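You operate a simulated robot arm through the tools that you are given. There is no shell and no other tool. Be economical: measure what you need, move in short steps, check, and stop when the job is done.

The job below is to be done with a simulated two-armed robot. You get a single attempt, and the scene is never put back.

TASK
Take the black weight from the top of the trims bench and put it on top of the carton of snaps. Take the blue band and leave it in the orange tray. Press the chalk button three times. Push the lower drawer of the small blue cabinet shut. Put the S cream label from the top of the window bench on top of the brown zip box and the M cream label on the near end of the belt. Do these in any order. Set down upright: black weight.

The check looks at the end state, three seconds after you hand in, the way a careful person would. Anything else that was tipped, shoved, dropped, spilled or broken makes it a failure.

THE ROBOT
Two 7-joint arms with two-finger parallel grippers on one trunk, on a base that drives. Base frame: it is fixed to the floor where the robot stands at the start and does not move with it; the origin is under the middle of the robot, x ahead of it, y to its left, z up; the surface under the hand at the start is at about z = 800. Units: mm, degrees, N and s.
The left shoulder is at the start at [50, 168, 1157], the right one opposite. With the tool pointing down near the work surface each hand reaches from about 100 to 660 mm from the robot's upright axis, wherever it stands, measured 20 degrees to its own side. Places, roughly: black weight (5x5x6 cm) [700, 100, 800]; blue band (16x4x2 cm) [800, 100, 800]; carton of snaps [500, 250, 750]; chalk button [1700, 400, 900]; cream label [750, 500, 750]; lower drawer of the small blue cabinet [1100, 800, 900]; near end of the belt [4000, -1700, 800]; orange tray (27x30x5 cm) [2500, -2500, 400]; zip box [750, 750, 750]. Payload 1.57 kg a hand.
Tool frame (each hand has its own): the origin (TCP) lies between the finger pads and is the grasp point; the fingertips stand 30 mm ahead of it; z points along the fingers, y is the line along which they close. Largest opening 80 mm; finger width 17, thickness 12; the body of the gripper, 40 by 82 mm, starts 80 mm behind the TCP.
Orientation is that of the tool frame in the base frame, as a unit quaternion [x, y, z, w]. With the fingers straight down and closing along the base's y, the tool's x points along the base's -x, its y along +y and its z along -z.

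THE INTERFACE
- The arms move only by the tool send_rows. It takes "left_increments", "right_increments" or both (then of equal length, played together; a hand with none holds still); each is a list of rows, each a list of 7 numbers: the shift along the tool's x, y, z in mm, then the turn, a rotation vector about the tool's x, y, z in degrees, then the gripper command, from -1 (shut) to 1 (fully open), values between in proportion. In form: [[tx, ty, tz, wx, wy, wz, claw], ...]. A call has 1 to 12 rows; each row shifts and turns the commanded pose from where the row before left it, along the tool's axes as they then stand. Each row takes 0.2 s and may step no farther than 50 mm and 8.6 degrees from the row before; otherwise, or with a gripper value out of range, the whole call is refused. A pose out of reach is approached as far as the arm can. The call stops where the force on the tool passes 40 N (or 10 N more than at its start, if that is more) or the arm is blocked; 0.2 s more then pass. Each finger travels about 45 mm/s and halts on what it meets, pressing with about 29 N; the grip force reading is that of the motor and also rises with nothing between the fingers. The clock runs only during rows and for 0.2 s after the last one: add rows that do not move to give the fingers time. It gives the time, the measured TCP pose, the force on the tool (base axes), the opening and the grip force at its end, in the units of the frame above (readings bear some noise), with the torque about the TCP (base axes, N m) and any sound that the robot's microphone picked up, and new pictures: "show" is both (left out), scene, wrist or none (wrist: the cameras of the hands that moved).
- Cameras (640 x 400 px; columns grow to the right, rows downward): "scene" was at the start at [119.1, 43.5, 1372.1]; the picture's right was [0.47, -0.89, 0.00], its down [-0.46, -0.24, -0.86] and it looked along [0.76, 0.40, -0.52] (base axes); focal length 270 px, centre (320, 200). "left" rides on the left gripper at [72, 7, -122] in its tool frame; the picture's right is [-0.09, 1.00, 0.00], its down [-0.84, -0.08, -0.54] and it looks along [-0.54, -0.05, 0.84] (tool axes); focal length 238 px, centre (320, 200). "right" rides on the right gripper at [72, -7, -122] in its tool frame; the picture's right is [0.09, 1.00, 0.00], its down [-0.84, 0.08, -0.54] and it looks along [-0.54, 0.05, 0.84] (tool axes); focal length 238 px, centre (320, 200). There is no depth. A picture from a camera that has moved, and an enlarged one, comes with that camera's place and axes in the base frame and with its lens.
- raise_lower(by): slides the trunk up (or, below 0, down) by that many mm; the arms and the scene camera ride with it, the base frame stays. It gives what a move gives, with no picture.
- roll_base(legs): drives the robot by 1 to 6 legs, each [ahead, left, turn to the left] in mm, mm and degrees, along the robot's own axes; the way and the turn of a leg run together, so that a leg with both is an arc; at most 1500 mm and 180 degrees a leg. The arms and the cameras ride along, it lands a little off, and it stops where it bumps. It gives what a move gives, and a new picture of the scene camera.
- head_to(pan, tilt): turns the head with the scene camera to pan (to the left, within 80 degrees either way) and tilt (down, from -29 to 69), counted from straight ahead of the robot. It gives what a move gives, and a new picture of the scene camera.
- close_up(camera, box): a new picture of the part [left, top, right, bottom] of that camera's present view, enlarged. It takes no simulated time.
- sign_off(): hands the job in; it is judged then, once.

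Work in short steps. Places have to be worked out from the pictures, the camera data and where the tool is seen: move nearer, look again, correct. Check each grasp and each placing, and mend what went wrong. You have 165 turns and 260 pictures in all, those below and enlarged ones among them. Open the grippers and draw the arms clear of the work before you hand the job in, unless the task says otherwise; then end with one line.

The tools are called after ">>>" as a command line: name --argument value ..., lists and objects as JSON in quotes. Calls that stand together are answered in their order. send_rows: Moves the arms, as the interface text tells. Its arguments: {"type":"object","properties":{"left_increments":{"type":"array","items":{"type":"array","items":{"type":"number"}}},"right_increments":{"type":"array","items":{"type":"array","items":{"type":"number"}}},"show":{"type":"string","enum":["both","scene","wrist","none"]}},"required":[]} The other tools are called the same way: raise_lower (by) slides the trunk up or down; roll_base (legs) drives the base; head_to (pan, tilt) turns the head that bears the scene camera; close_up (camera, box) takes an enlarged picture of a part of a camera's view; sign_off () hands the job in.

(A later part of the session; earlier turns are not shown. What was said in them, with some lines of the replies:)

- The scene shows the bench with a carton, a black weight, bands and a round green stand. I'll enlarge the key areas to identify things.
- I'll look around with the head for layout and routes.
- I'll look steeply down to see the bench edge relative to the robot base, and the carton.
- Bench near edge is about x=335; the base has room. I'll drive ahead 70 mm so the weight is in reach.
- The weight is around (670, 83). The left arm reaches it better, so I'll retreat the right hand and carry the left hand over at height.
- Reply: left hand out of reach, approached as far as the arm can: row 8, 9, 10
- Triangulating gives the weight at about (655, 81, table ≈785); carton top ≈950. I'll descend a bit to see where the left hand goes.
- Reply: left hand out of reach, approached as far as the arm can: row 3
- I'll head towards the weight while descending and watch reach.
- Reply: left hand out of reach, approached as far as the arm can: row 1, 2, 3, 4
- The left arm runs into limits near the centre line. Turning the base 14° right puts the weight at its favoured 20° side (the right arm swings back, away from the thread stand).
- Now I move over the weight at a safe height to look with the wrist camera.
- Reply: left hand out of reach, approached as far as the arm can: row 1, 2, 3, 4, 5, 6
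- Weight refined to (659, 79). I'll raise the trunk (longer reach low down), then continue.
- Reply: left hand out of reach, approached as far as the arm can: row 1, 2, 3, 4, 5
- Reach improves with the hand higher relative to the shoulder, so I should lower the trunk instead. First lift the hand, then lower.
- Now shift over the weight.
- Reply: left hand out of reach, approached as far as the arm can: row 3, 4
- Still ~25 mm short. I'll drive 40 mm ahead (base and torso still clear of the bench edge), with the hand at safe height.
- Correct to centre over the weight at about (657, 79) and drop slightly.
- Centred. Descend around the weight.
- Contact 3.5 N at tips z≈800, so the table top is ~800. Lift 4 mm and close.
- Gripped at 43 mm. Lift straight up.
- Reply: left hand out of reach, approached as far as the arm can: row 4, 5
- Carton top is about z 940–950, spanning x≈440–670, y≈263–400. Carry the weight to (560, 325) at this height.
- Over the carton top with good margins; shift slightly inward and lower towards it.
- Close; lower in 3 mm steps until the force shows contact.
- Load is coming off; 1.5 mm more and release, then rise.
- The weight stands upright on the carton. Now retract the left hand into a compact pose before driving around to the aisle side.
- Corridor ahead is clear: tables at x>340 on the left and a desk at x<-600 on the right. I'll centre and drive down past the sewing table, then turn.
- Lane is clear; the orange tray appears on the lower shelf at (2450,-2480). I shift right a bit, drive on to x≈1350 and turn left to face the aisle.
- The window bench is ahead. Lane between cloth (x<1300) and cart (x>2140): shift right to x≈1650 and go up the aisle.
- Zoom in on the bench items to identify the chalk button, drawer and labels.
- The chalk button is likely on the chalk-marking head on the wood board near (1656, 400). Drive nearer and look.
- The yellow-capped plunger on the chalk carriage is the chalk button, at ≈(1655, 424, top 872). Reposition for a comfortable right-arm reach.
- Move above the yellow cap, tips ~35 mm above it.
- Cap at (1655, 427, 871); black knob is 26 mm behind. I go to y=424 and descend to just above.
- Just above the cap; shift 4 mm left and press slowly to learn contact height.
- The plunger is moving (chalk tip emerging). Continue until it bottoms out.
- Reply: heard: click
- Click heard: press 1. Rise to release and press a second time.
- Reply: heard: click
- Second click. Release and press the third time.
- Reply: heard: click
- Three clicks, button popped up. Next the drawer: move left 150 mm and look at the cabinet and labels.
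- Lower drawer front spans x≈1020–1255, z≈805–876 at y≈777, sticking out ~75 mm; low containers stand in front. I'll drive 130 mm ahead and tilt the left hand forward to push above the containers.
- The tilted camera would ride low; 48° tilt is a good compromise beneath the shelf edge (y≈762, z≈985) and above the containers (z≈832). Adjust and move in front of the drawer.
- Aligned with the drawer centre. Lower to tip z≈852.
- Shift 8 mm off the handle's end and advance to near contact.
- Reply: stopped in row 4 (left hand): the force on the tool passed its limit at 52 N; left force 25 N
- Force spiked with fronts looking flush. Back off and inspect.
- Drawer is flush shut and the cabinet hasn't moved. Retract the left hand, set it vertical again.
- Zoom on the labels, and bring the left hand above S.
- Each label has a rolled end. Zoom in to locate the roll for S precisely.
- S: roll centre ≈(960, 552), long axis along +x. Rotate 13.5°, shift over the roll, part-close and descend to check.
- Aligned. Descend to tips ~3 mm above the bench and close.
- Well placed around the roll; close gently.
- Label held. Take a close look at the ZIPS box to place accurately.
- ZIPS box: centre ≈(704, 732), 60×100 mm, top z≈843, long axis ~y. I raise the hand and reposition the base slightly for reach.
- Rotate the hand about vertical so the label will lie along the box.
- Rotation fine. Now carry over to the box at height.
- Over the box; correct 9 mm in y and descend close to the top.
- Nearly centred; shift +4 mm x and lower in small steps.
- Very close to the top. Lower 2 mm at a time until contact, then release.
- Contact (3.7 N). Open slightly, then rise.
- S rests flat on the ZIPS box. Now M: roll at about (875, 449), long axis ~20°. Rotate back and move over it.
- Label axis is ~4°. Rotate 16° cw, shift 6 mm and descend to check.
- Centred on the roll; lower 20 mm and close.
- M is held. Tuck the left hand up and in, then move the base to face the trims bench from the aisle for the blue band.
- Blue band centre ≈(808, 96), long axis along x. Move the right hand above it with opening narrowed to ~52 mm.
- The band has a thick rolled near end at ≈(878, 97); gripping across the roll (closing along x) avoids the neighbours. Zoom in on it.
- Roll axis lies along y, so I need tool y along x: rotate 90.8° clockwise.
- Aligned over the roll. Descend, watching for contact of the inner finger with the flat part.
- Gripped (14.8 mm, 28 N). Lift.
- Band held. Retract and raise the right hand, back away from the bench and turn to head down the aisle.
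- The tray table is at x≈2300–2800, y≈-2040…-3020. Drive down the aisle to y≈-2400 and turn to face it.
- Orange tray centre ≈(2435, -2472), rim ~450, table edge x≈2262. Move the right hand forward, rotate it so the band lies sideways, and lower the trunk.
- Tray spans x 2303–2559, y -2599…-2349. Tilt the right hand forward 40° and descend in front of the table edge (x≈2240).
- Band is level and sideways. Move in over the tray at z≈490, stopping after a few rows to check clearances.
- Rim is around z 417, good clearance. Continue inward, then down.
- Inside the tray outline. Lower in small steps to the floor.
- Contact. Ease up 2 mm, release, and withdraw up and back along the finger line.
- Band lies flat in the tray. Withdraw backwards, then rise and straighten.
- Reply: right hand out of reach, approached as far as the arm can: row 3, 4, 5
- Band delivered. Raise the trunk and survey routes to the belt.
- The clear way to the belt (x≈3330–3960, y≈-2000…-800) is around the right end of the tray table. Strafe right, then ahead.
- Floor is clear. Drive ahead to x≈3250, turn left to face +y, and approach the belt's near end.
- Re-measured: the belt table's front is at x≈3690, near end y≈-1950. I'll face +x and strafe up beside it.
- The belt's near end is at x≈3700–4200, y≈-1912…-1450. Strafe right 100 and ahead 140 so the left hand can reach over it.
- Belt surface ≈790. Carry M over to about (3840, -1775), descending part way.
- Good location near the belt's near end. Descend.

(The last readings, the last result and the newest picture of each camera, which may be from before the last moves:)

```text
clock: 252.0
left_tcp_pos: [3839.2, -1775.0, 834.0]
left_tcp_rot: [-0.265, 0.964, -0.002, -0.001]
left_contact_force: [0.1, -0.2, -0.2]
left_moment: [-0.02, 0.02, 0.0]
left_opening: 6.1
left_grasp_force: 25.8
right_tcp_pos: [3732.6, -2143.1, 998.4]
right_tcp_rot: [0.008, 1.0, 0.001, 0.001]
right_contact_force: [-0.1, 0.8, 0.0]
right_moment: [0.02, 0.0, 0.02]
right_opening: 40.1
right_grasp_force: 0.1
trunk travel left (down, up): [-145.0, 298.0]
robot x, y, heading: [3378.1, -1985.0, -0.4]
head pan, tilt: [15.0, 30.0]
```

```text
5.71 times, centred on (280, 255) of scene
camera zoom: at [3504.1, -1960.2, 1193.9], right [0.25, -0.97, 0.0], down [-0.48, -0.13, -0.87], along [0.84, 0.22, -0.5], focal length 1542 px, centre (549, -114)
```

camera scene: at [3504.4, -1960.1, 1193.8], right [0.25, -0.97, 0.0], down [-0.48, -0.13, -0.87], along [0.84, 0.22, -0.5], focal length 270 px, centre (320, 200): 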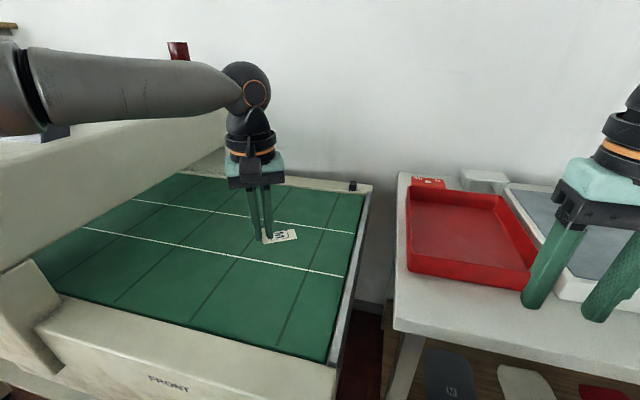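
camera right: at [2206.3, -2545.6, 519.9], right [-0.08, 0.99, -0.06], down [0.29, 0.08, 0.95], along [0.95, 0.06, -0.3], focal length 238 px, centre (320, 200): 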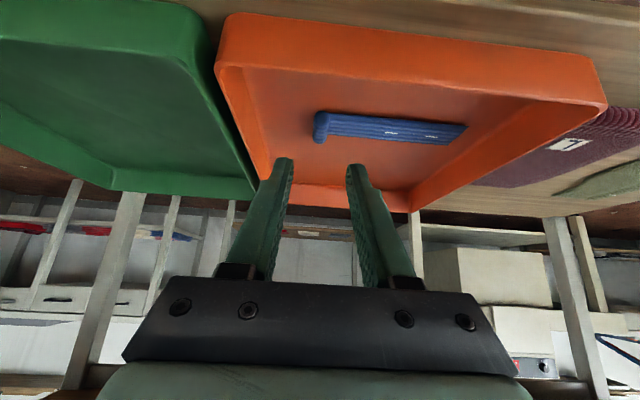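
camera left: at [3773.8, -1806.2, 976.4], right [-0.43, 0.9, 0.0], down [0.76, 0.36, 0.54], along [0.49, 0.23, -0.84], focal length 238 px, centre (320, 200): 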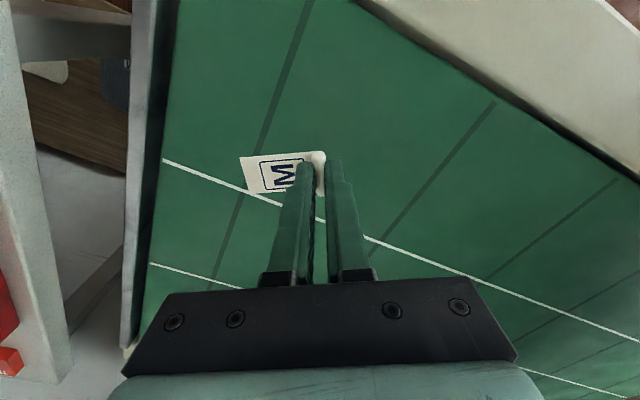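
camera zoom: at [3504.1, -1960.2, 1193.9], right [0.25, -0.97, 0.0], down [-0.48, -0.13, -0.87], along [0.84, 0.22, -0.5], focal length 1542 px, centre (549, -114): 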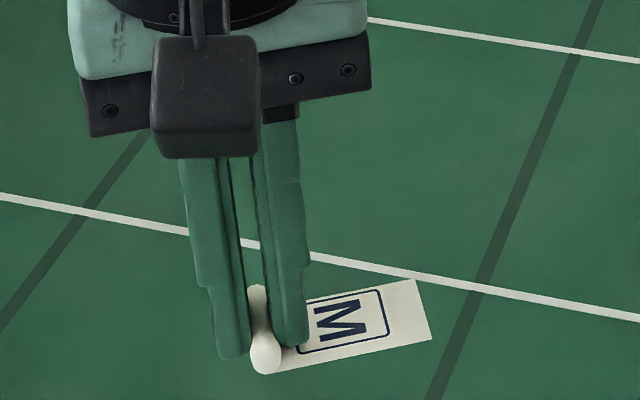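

>>> send_rows --left_increments '[[0, 0, 3, 0, 0, 0, -1], [0, 0, 2, 0, 0, 0, -1]]' --show "none"

>>> send_rows --left_increments '[[0, 0, 2, 0, 0, 0, -1], [0, 0, 2, 0, 0, 0, -1]]' --show "wrist"

```text
clock: 252.6
left_tcp_pos: [3839.0, -1775.8, 829.6]
left_tcp_rot: [-0.265, 0.964, -0.002, 0.0]
left_contact_force: [-0.1, 0.1, -0.5]
left_moment: [-0.02, 0.01, 0.03]
left_opening: 6.2
left_grasp_force: 26.0
right_tcp_pos: [3732.7, -2142.9, 998.9]
right_tcp_rot: [0.008, 1.0, 0.001, 0.001]
right_contact_force: [0.1, 0.0, -0.1]
right_moment: [0.03, 0.0, 0.03]
right_opening: 40.1
right_grasp_force: 0.0
trunk travel left (down, up): [-145.0, 298.0]
robot x, y, heading: [3380.5, -1985.0, -0.6]
head pan, tilt: [15.0, 30.0]
```

```text
clock: 253.2
left_tcp_pos: [3839.0, -1775.3, 826.1]
left_tcp_rot: [-0.264, 0.964, -0.001, 0.0]
left_contact_force: [-0.6, 0.0, 0.0]
left_moment: [-0.01, 0.01, 0.0]
left_opening: 6.2
left_grasp_force: 26.1
right_tcp_pos: [3732.3, -2142.3, 999.6]
right_tcp_rot: [0.008, 1.0, 0.0, 0.001]
right_contact_force: [0.2, -0.3, -0.1]
right_moment: [0.03, -0.02, -0.02]
right_opening: 39.9
right_grasp_force: 0.0
trunk travel left (down, up): [-145.0, 298.0]
robot x, y, heading: [3377.7, -1984.2, -0.2]
head pan, tilt: [15.0, 30.0]
camera left: at [3773.8, -1806.7, 947.3], right [-0.43, 0.9, 0.0], down [0.76, 0.36, 0.54], along [0.49, 0.23, -0.84], focal length 238 px, centre (320, 200)
```

left: 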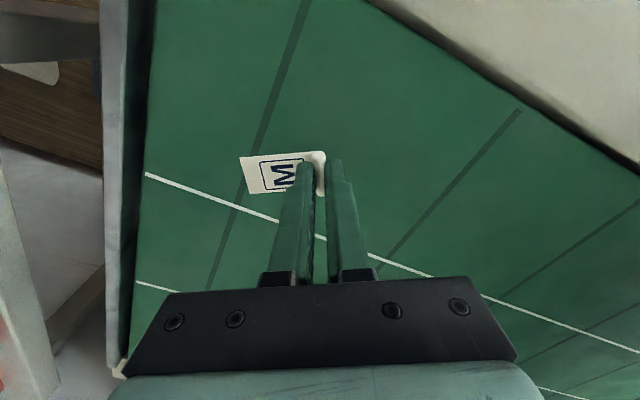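

Not touching yet; continue down.

>>> send_rows --left_increments '[[0, 0, 2.5, 0, 0, 0, -1], [0, 0, 2.5, 0, 0, 0, -1]]' --show "none"

>>> send_rows --left_increments '[[0, 0, 2.5, 0, 0, 0, -1], [0, 0, 2.5, 0, 0, 0, -1]]' --show "none"

>>> close_up --camera "scene" --box '[240, 220, 320, 290]'

```text
clock: 253.8
left_tcp_pos: [3839.9, -1775.6, 820.6]
left_tcp_rot: [-0.265, 0.964, -0.002, 0.0]
left_contact_force: [0.2, 0.2, -1.0]
left_moment: [-0.02, 0.02, -0.01]
left_opening: 5.8
left_grasp_force: 26.1
right_tcp_pos: [3732.3, -2142.5, 997.6]
right_tcp_rot: [0.008, 1.0, 0.001, 0.001]
right_contact_force: [-0.1, 0.3, 0.1]
right_moment: [0.0, -0.02, -0.04]
right_opening: 40.1
right_grasp_force: 0.1
trunk travel left (down, up): [-145.0, 298.0]
robot x, y, heading: [3379.1, -1982.6, -0.7]
head pan, tilt: [15.0, 30.0]
```

```text
clock: 254.4
left_tcp_pos: [3839.5, -1776.2, 815.4]
left_tcp_rot: [-0.265, 0.964, -0.002, 0.0]
left_contact_force: [-0.4, -0.8, 0.3]
left_moment: [-0.01, 0.01, -0.01]
left_opening: 6.3
left_grasp_force: 26.1
right_tcp_pos: [3731.8, -2143.4, 999.0]
right_tcp_rot: [0.007, 1.0, 0.001, 0.0]
right_contact_force: [0.6, -0.1, 0.6]
right_moment: [0.0, 0.0, 0.0]
right_opening: 40.2
right_grasp_force: 0.0
trunk travel left (down, up): [-145.0, 298.0]
robot x, y, heading: [3377.3, -1983.3, -0.6]
head pan, tilt: [15.0, 30.0]
```

```text
5.71 times, centred on (280, 255) of scene
camera zoom: at [3504.1, -1960.2, 1193.9], right [0.25, -0.97, 0.0], down [-0.48, -0.13, -0.87], along [0.84, 0.22, -0.5], focal length 1542 px, centre (549, -114)
```

zoom: 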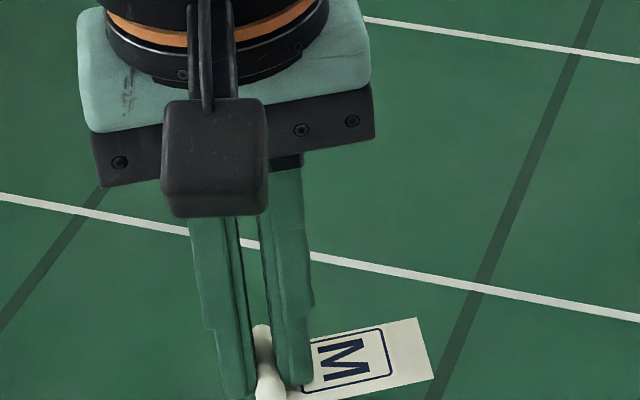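

Triangulating a belt mark gives belt z≈752, so ~27 mm remain. Continue down.

>>> send_rows --left_increments '[[0, 0, 7, 0, 0, 0, -1], [0, 0, 6, 0, 0, 0, -1], [0, 0, 5, 0, 0, 0, -1]]' --show "none"

>>> send_rows --left_increments '[[0, 0, 3, 0, 0, 0, -1], [0, 0, 2, 0, 0, 0, -1]]' --show "wrist"

```text
clock: 255.2
left_tcp_pos: [3838.7, -1777.5, 797.2]
left_tcp_rot: [-0.265, 0.964, -0.003, 0.0]
left_contact_force: [-0.3, -0.6, -0.9]
left_moment: [0.0, 0.0, -0.01]
left_opening: 6.2
left_grasp_force: 26.1
right_tcp_pos: [3732.0, -2142.8, 998.9]
right_tcp_rot: [0.007, 1.0, 0.0, 0.001]
right_contact_force: [0.5, -0.4, -0.8]
right_moment: [-0.02, 0.01, 0.0]
right_opening: 40.0
right_grasp_force: 0.1
trunk travel left (down, up): [-145.0, 298.0]
robot x, y, heading: [3374.0, -1984.8, -0.6]
head pan, tilt: [15.0, 30.0]
```

```text
clock: 255.8
left_tcp_pos: [3839.3, -1776.4, 794.1]
left_tcp_rot: [-0.265, 0.964, -0.003, 0.001]
left_contact_force: [-0.8, 0.4, 4.6]
left_moment: [0.0, 0.03, 0.03]
left_opening: 6.0
left_grasp_force: 26.1
right_tcp_pos: [3731.6, -2142.2, 998.8]
right_tcp_rot: [0.009, 1.0, 0.001, 0.001]
right_contact_force: [0.2, 0.4, -0.3]
right_moment: [-0.01, -0.03, 0.01]
right_opening: 40.2
right_grasp_force: 0.1
trunk travel left (down, up): [-145.0, 298.0]
robot x, y, heading: [3377.0, -1983.4, -0.3]
head pan, tilt: [15.0, 30.0]
camera left: at [3773.9, -1807.0, 915.1], right [-0.43, 0.9, 0.0], down [0.76, 0.36, 0.54], along [0.49, 0.23, -0.84], focal length 238 px, centre (320, 200)
```

left: 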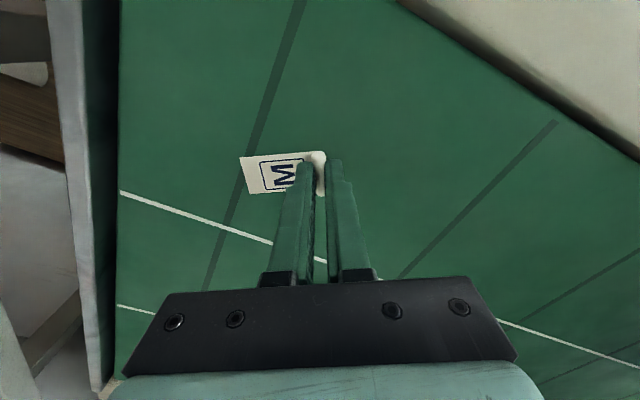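

Contact (4.6 N). Release, rise.

>>> send_rows --left_increments '[[0, 0, 0, 0, 0, 0, -0.6], [0, 0, 0, 0, 0, 0, -0.5], [0, 0, 0, 0, 0, 0, -0.5], [0, 0, -10, 0, 0, 0, -0.5], [0, 0, -30, 0, 0, 0, -0.5], [0, 0, -45, 0, 0, 0, 0], [0, 0, -45, 0, 0, 0, 0.5]]'

>>> close_up --camera "scene" --box '[210, 200, 350, 310]'

```text
clock: 257.4
left_tcp_pos: [3839.3, -1774.6, 924.0]
left_tcp_rot: [-0.265, 0.964, -0.001, -0.001]
left_contact_force: [-0.2, 0.1, -0.5]
left_moment: [-0.01, 0.0, 0.01]
left_opening: 60.0
left_grasp_force: 0.1
right_tcp_pos: [3732.9, -2143.5, 998.5]
right_tcp_rot: [0.008, 1.0, 0.001, 0.0]
right_contact_force: [0.8, 0.9, -0.6]
right_moment: [0.01, 0.01, -0.01]
right_opening: 40.0
right_grasp_force: 0.0
trunk travel left (down, up): [-145.0, 298.0]
robot x, y, heading: [3376.9, -1984.3, -0.4]
head pan, tilt: [15.0, 30.0]
camera scene: at [3504.0, -1960.2, 1193.8], right [0.25, -0.97, 0.0], down [-0.48, -0.13, -0.87], along [0.84, 0.22, -0.5], focal length 270 px, centre (320, 200)
camera left: at [3773.3, -1806.1, 1044.9], right [-0.43, 0.9, 0.0], down [0.76, 0.36, 0.54], along [0.49, 0.23, -0.84], focal length 238 px, centre (320, 200)
```

scene: 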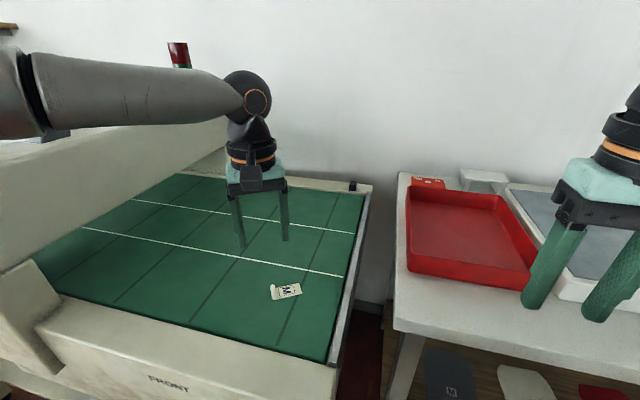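
left: 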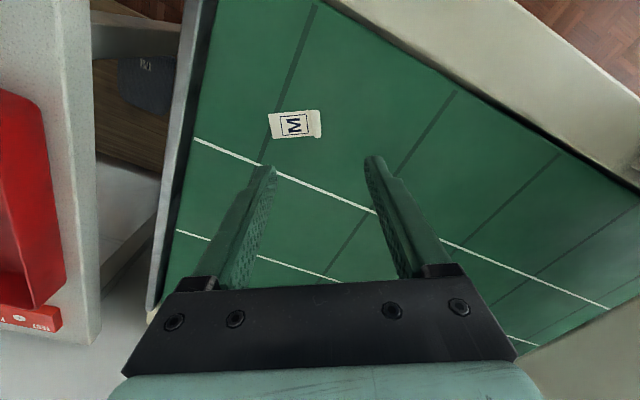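

```text
3.64 times, centred on (280, 255) of scene
camera zoom: at [3504.0, -1960.2, 1193.8], right [0.25, -0.97, 0.0], down [-0.48, -0.13, -0.87], along [0.84, 0.22, -0.5], focal length 981 px, centre (466, 0)
```

zoom: 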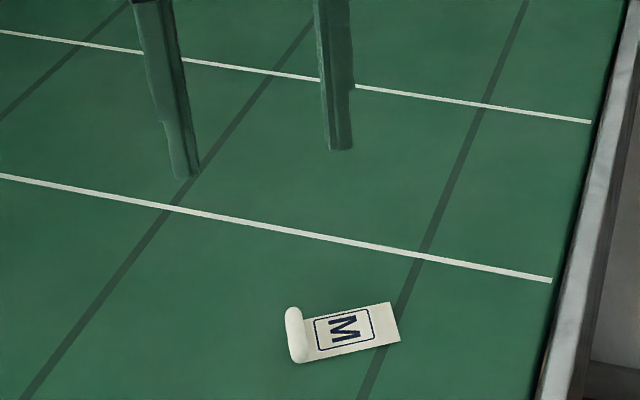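

M lies flat on the belt's near end. Raise the left hand, open grippers and back away clear.

>>> send_rows --left_increments '[[0, 0, -40, 0, 0, 0, 1], [0, 0, -40, 0, 0, 0, 1], [0, 0, -30, 0, 0, 0, 1]]' --right_increments '[[0, 0, -20, 0, 0, 0, 1], [0, 0, -20, 0, 0, 0, 1], [0, 0, 0, 0, 0, 0, 1]]' --show "none"

>>> roll_base --legs '[[-220, 0, 0]]'

```text
clock: 258.2
left_tcp_pos: [3838.9, -1774.5, 1033.7]
left_tcp_rot: [-0.265, 0.964, -0.001, -0.001]
left_contact_force: [1.8, -0.3, 0.4]
left_moment: [-0.02, 0.01, 0.0]
left_opening: 79.9
left_grasp_force: 0.1
right_tcp_pos: [3732.7, -2143.0, 1038.7]
right_tcp_rot: [0.008, 1.0, 0.0, 0.0]
right_contact_force: [0.5, 0.6, 0.4]
right_moment: [-0.02, 0.01, 0.04]
right_opening: 80.0
right_grasp_force: 0.0
trunk travel left (down, up): [-145.0, 298.0]
robot x, y, heading: [3379.0, -1984.5, -0.4]
head pan, tilt: [15.0, 30.0]
```

```text
clock: 259.9
left_tcp_pos: [3620.3, -1773.3, 1033.7]
left_tcp_rot: [-0.266, 0.964, -0.003, -0.001]
left_contact_force: [0.2, 0.2, 0.5]
left_moment: [0.01, -0.03, 0.02]
left_opening: 79.9
left_grasp_force: 0.1
right_tcp_pos: [3513.4, -2142.2, 1039.5]
right_tcp_rot: [0.008, 1.0, 0.001, 0.001]
right_contact_force: [0.3, -0.4, 0.5]
right_moment: [-0.04, 0.0, 0.0]
right_opening: 80.4
right_grasp_force: 0.0
trunk travel left (down, up): [-145.0, 298.0]
robot x, y, heading: [3157.8, -1983.6, -0.4]
head pan, tilt: [15.0, 30.0]
camera scene: at [3285.2, -1958.7, 1193.9], right [0.25, -0.97, 0.0], down [-0.48, -0.13, -0.87], along [0.84, 0.22, -0.5], focal length 270 px, centre (320, 200)
```

scene: 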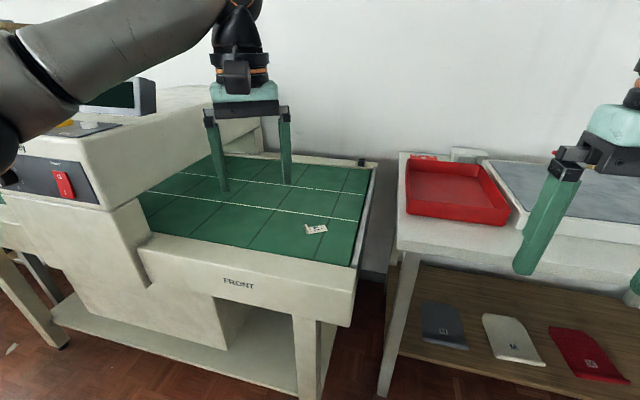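

M rests on the belt's near end, both grippers are open and empty, and the arms are clear, so I hand in.

>>> sign_off

```text
The job is handed in.
```

All six parts are done: the black weight stands upright on the carton of snaps, the blue band lies in the orange tray, the chalk button was pressed three times (three clicks heard), the lower drawer is shut, the S label is on the zip box, and the M label is on the near end of the belt.
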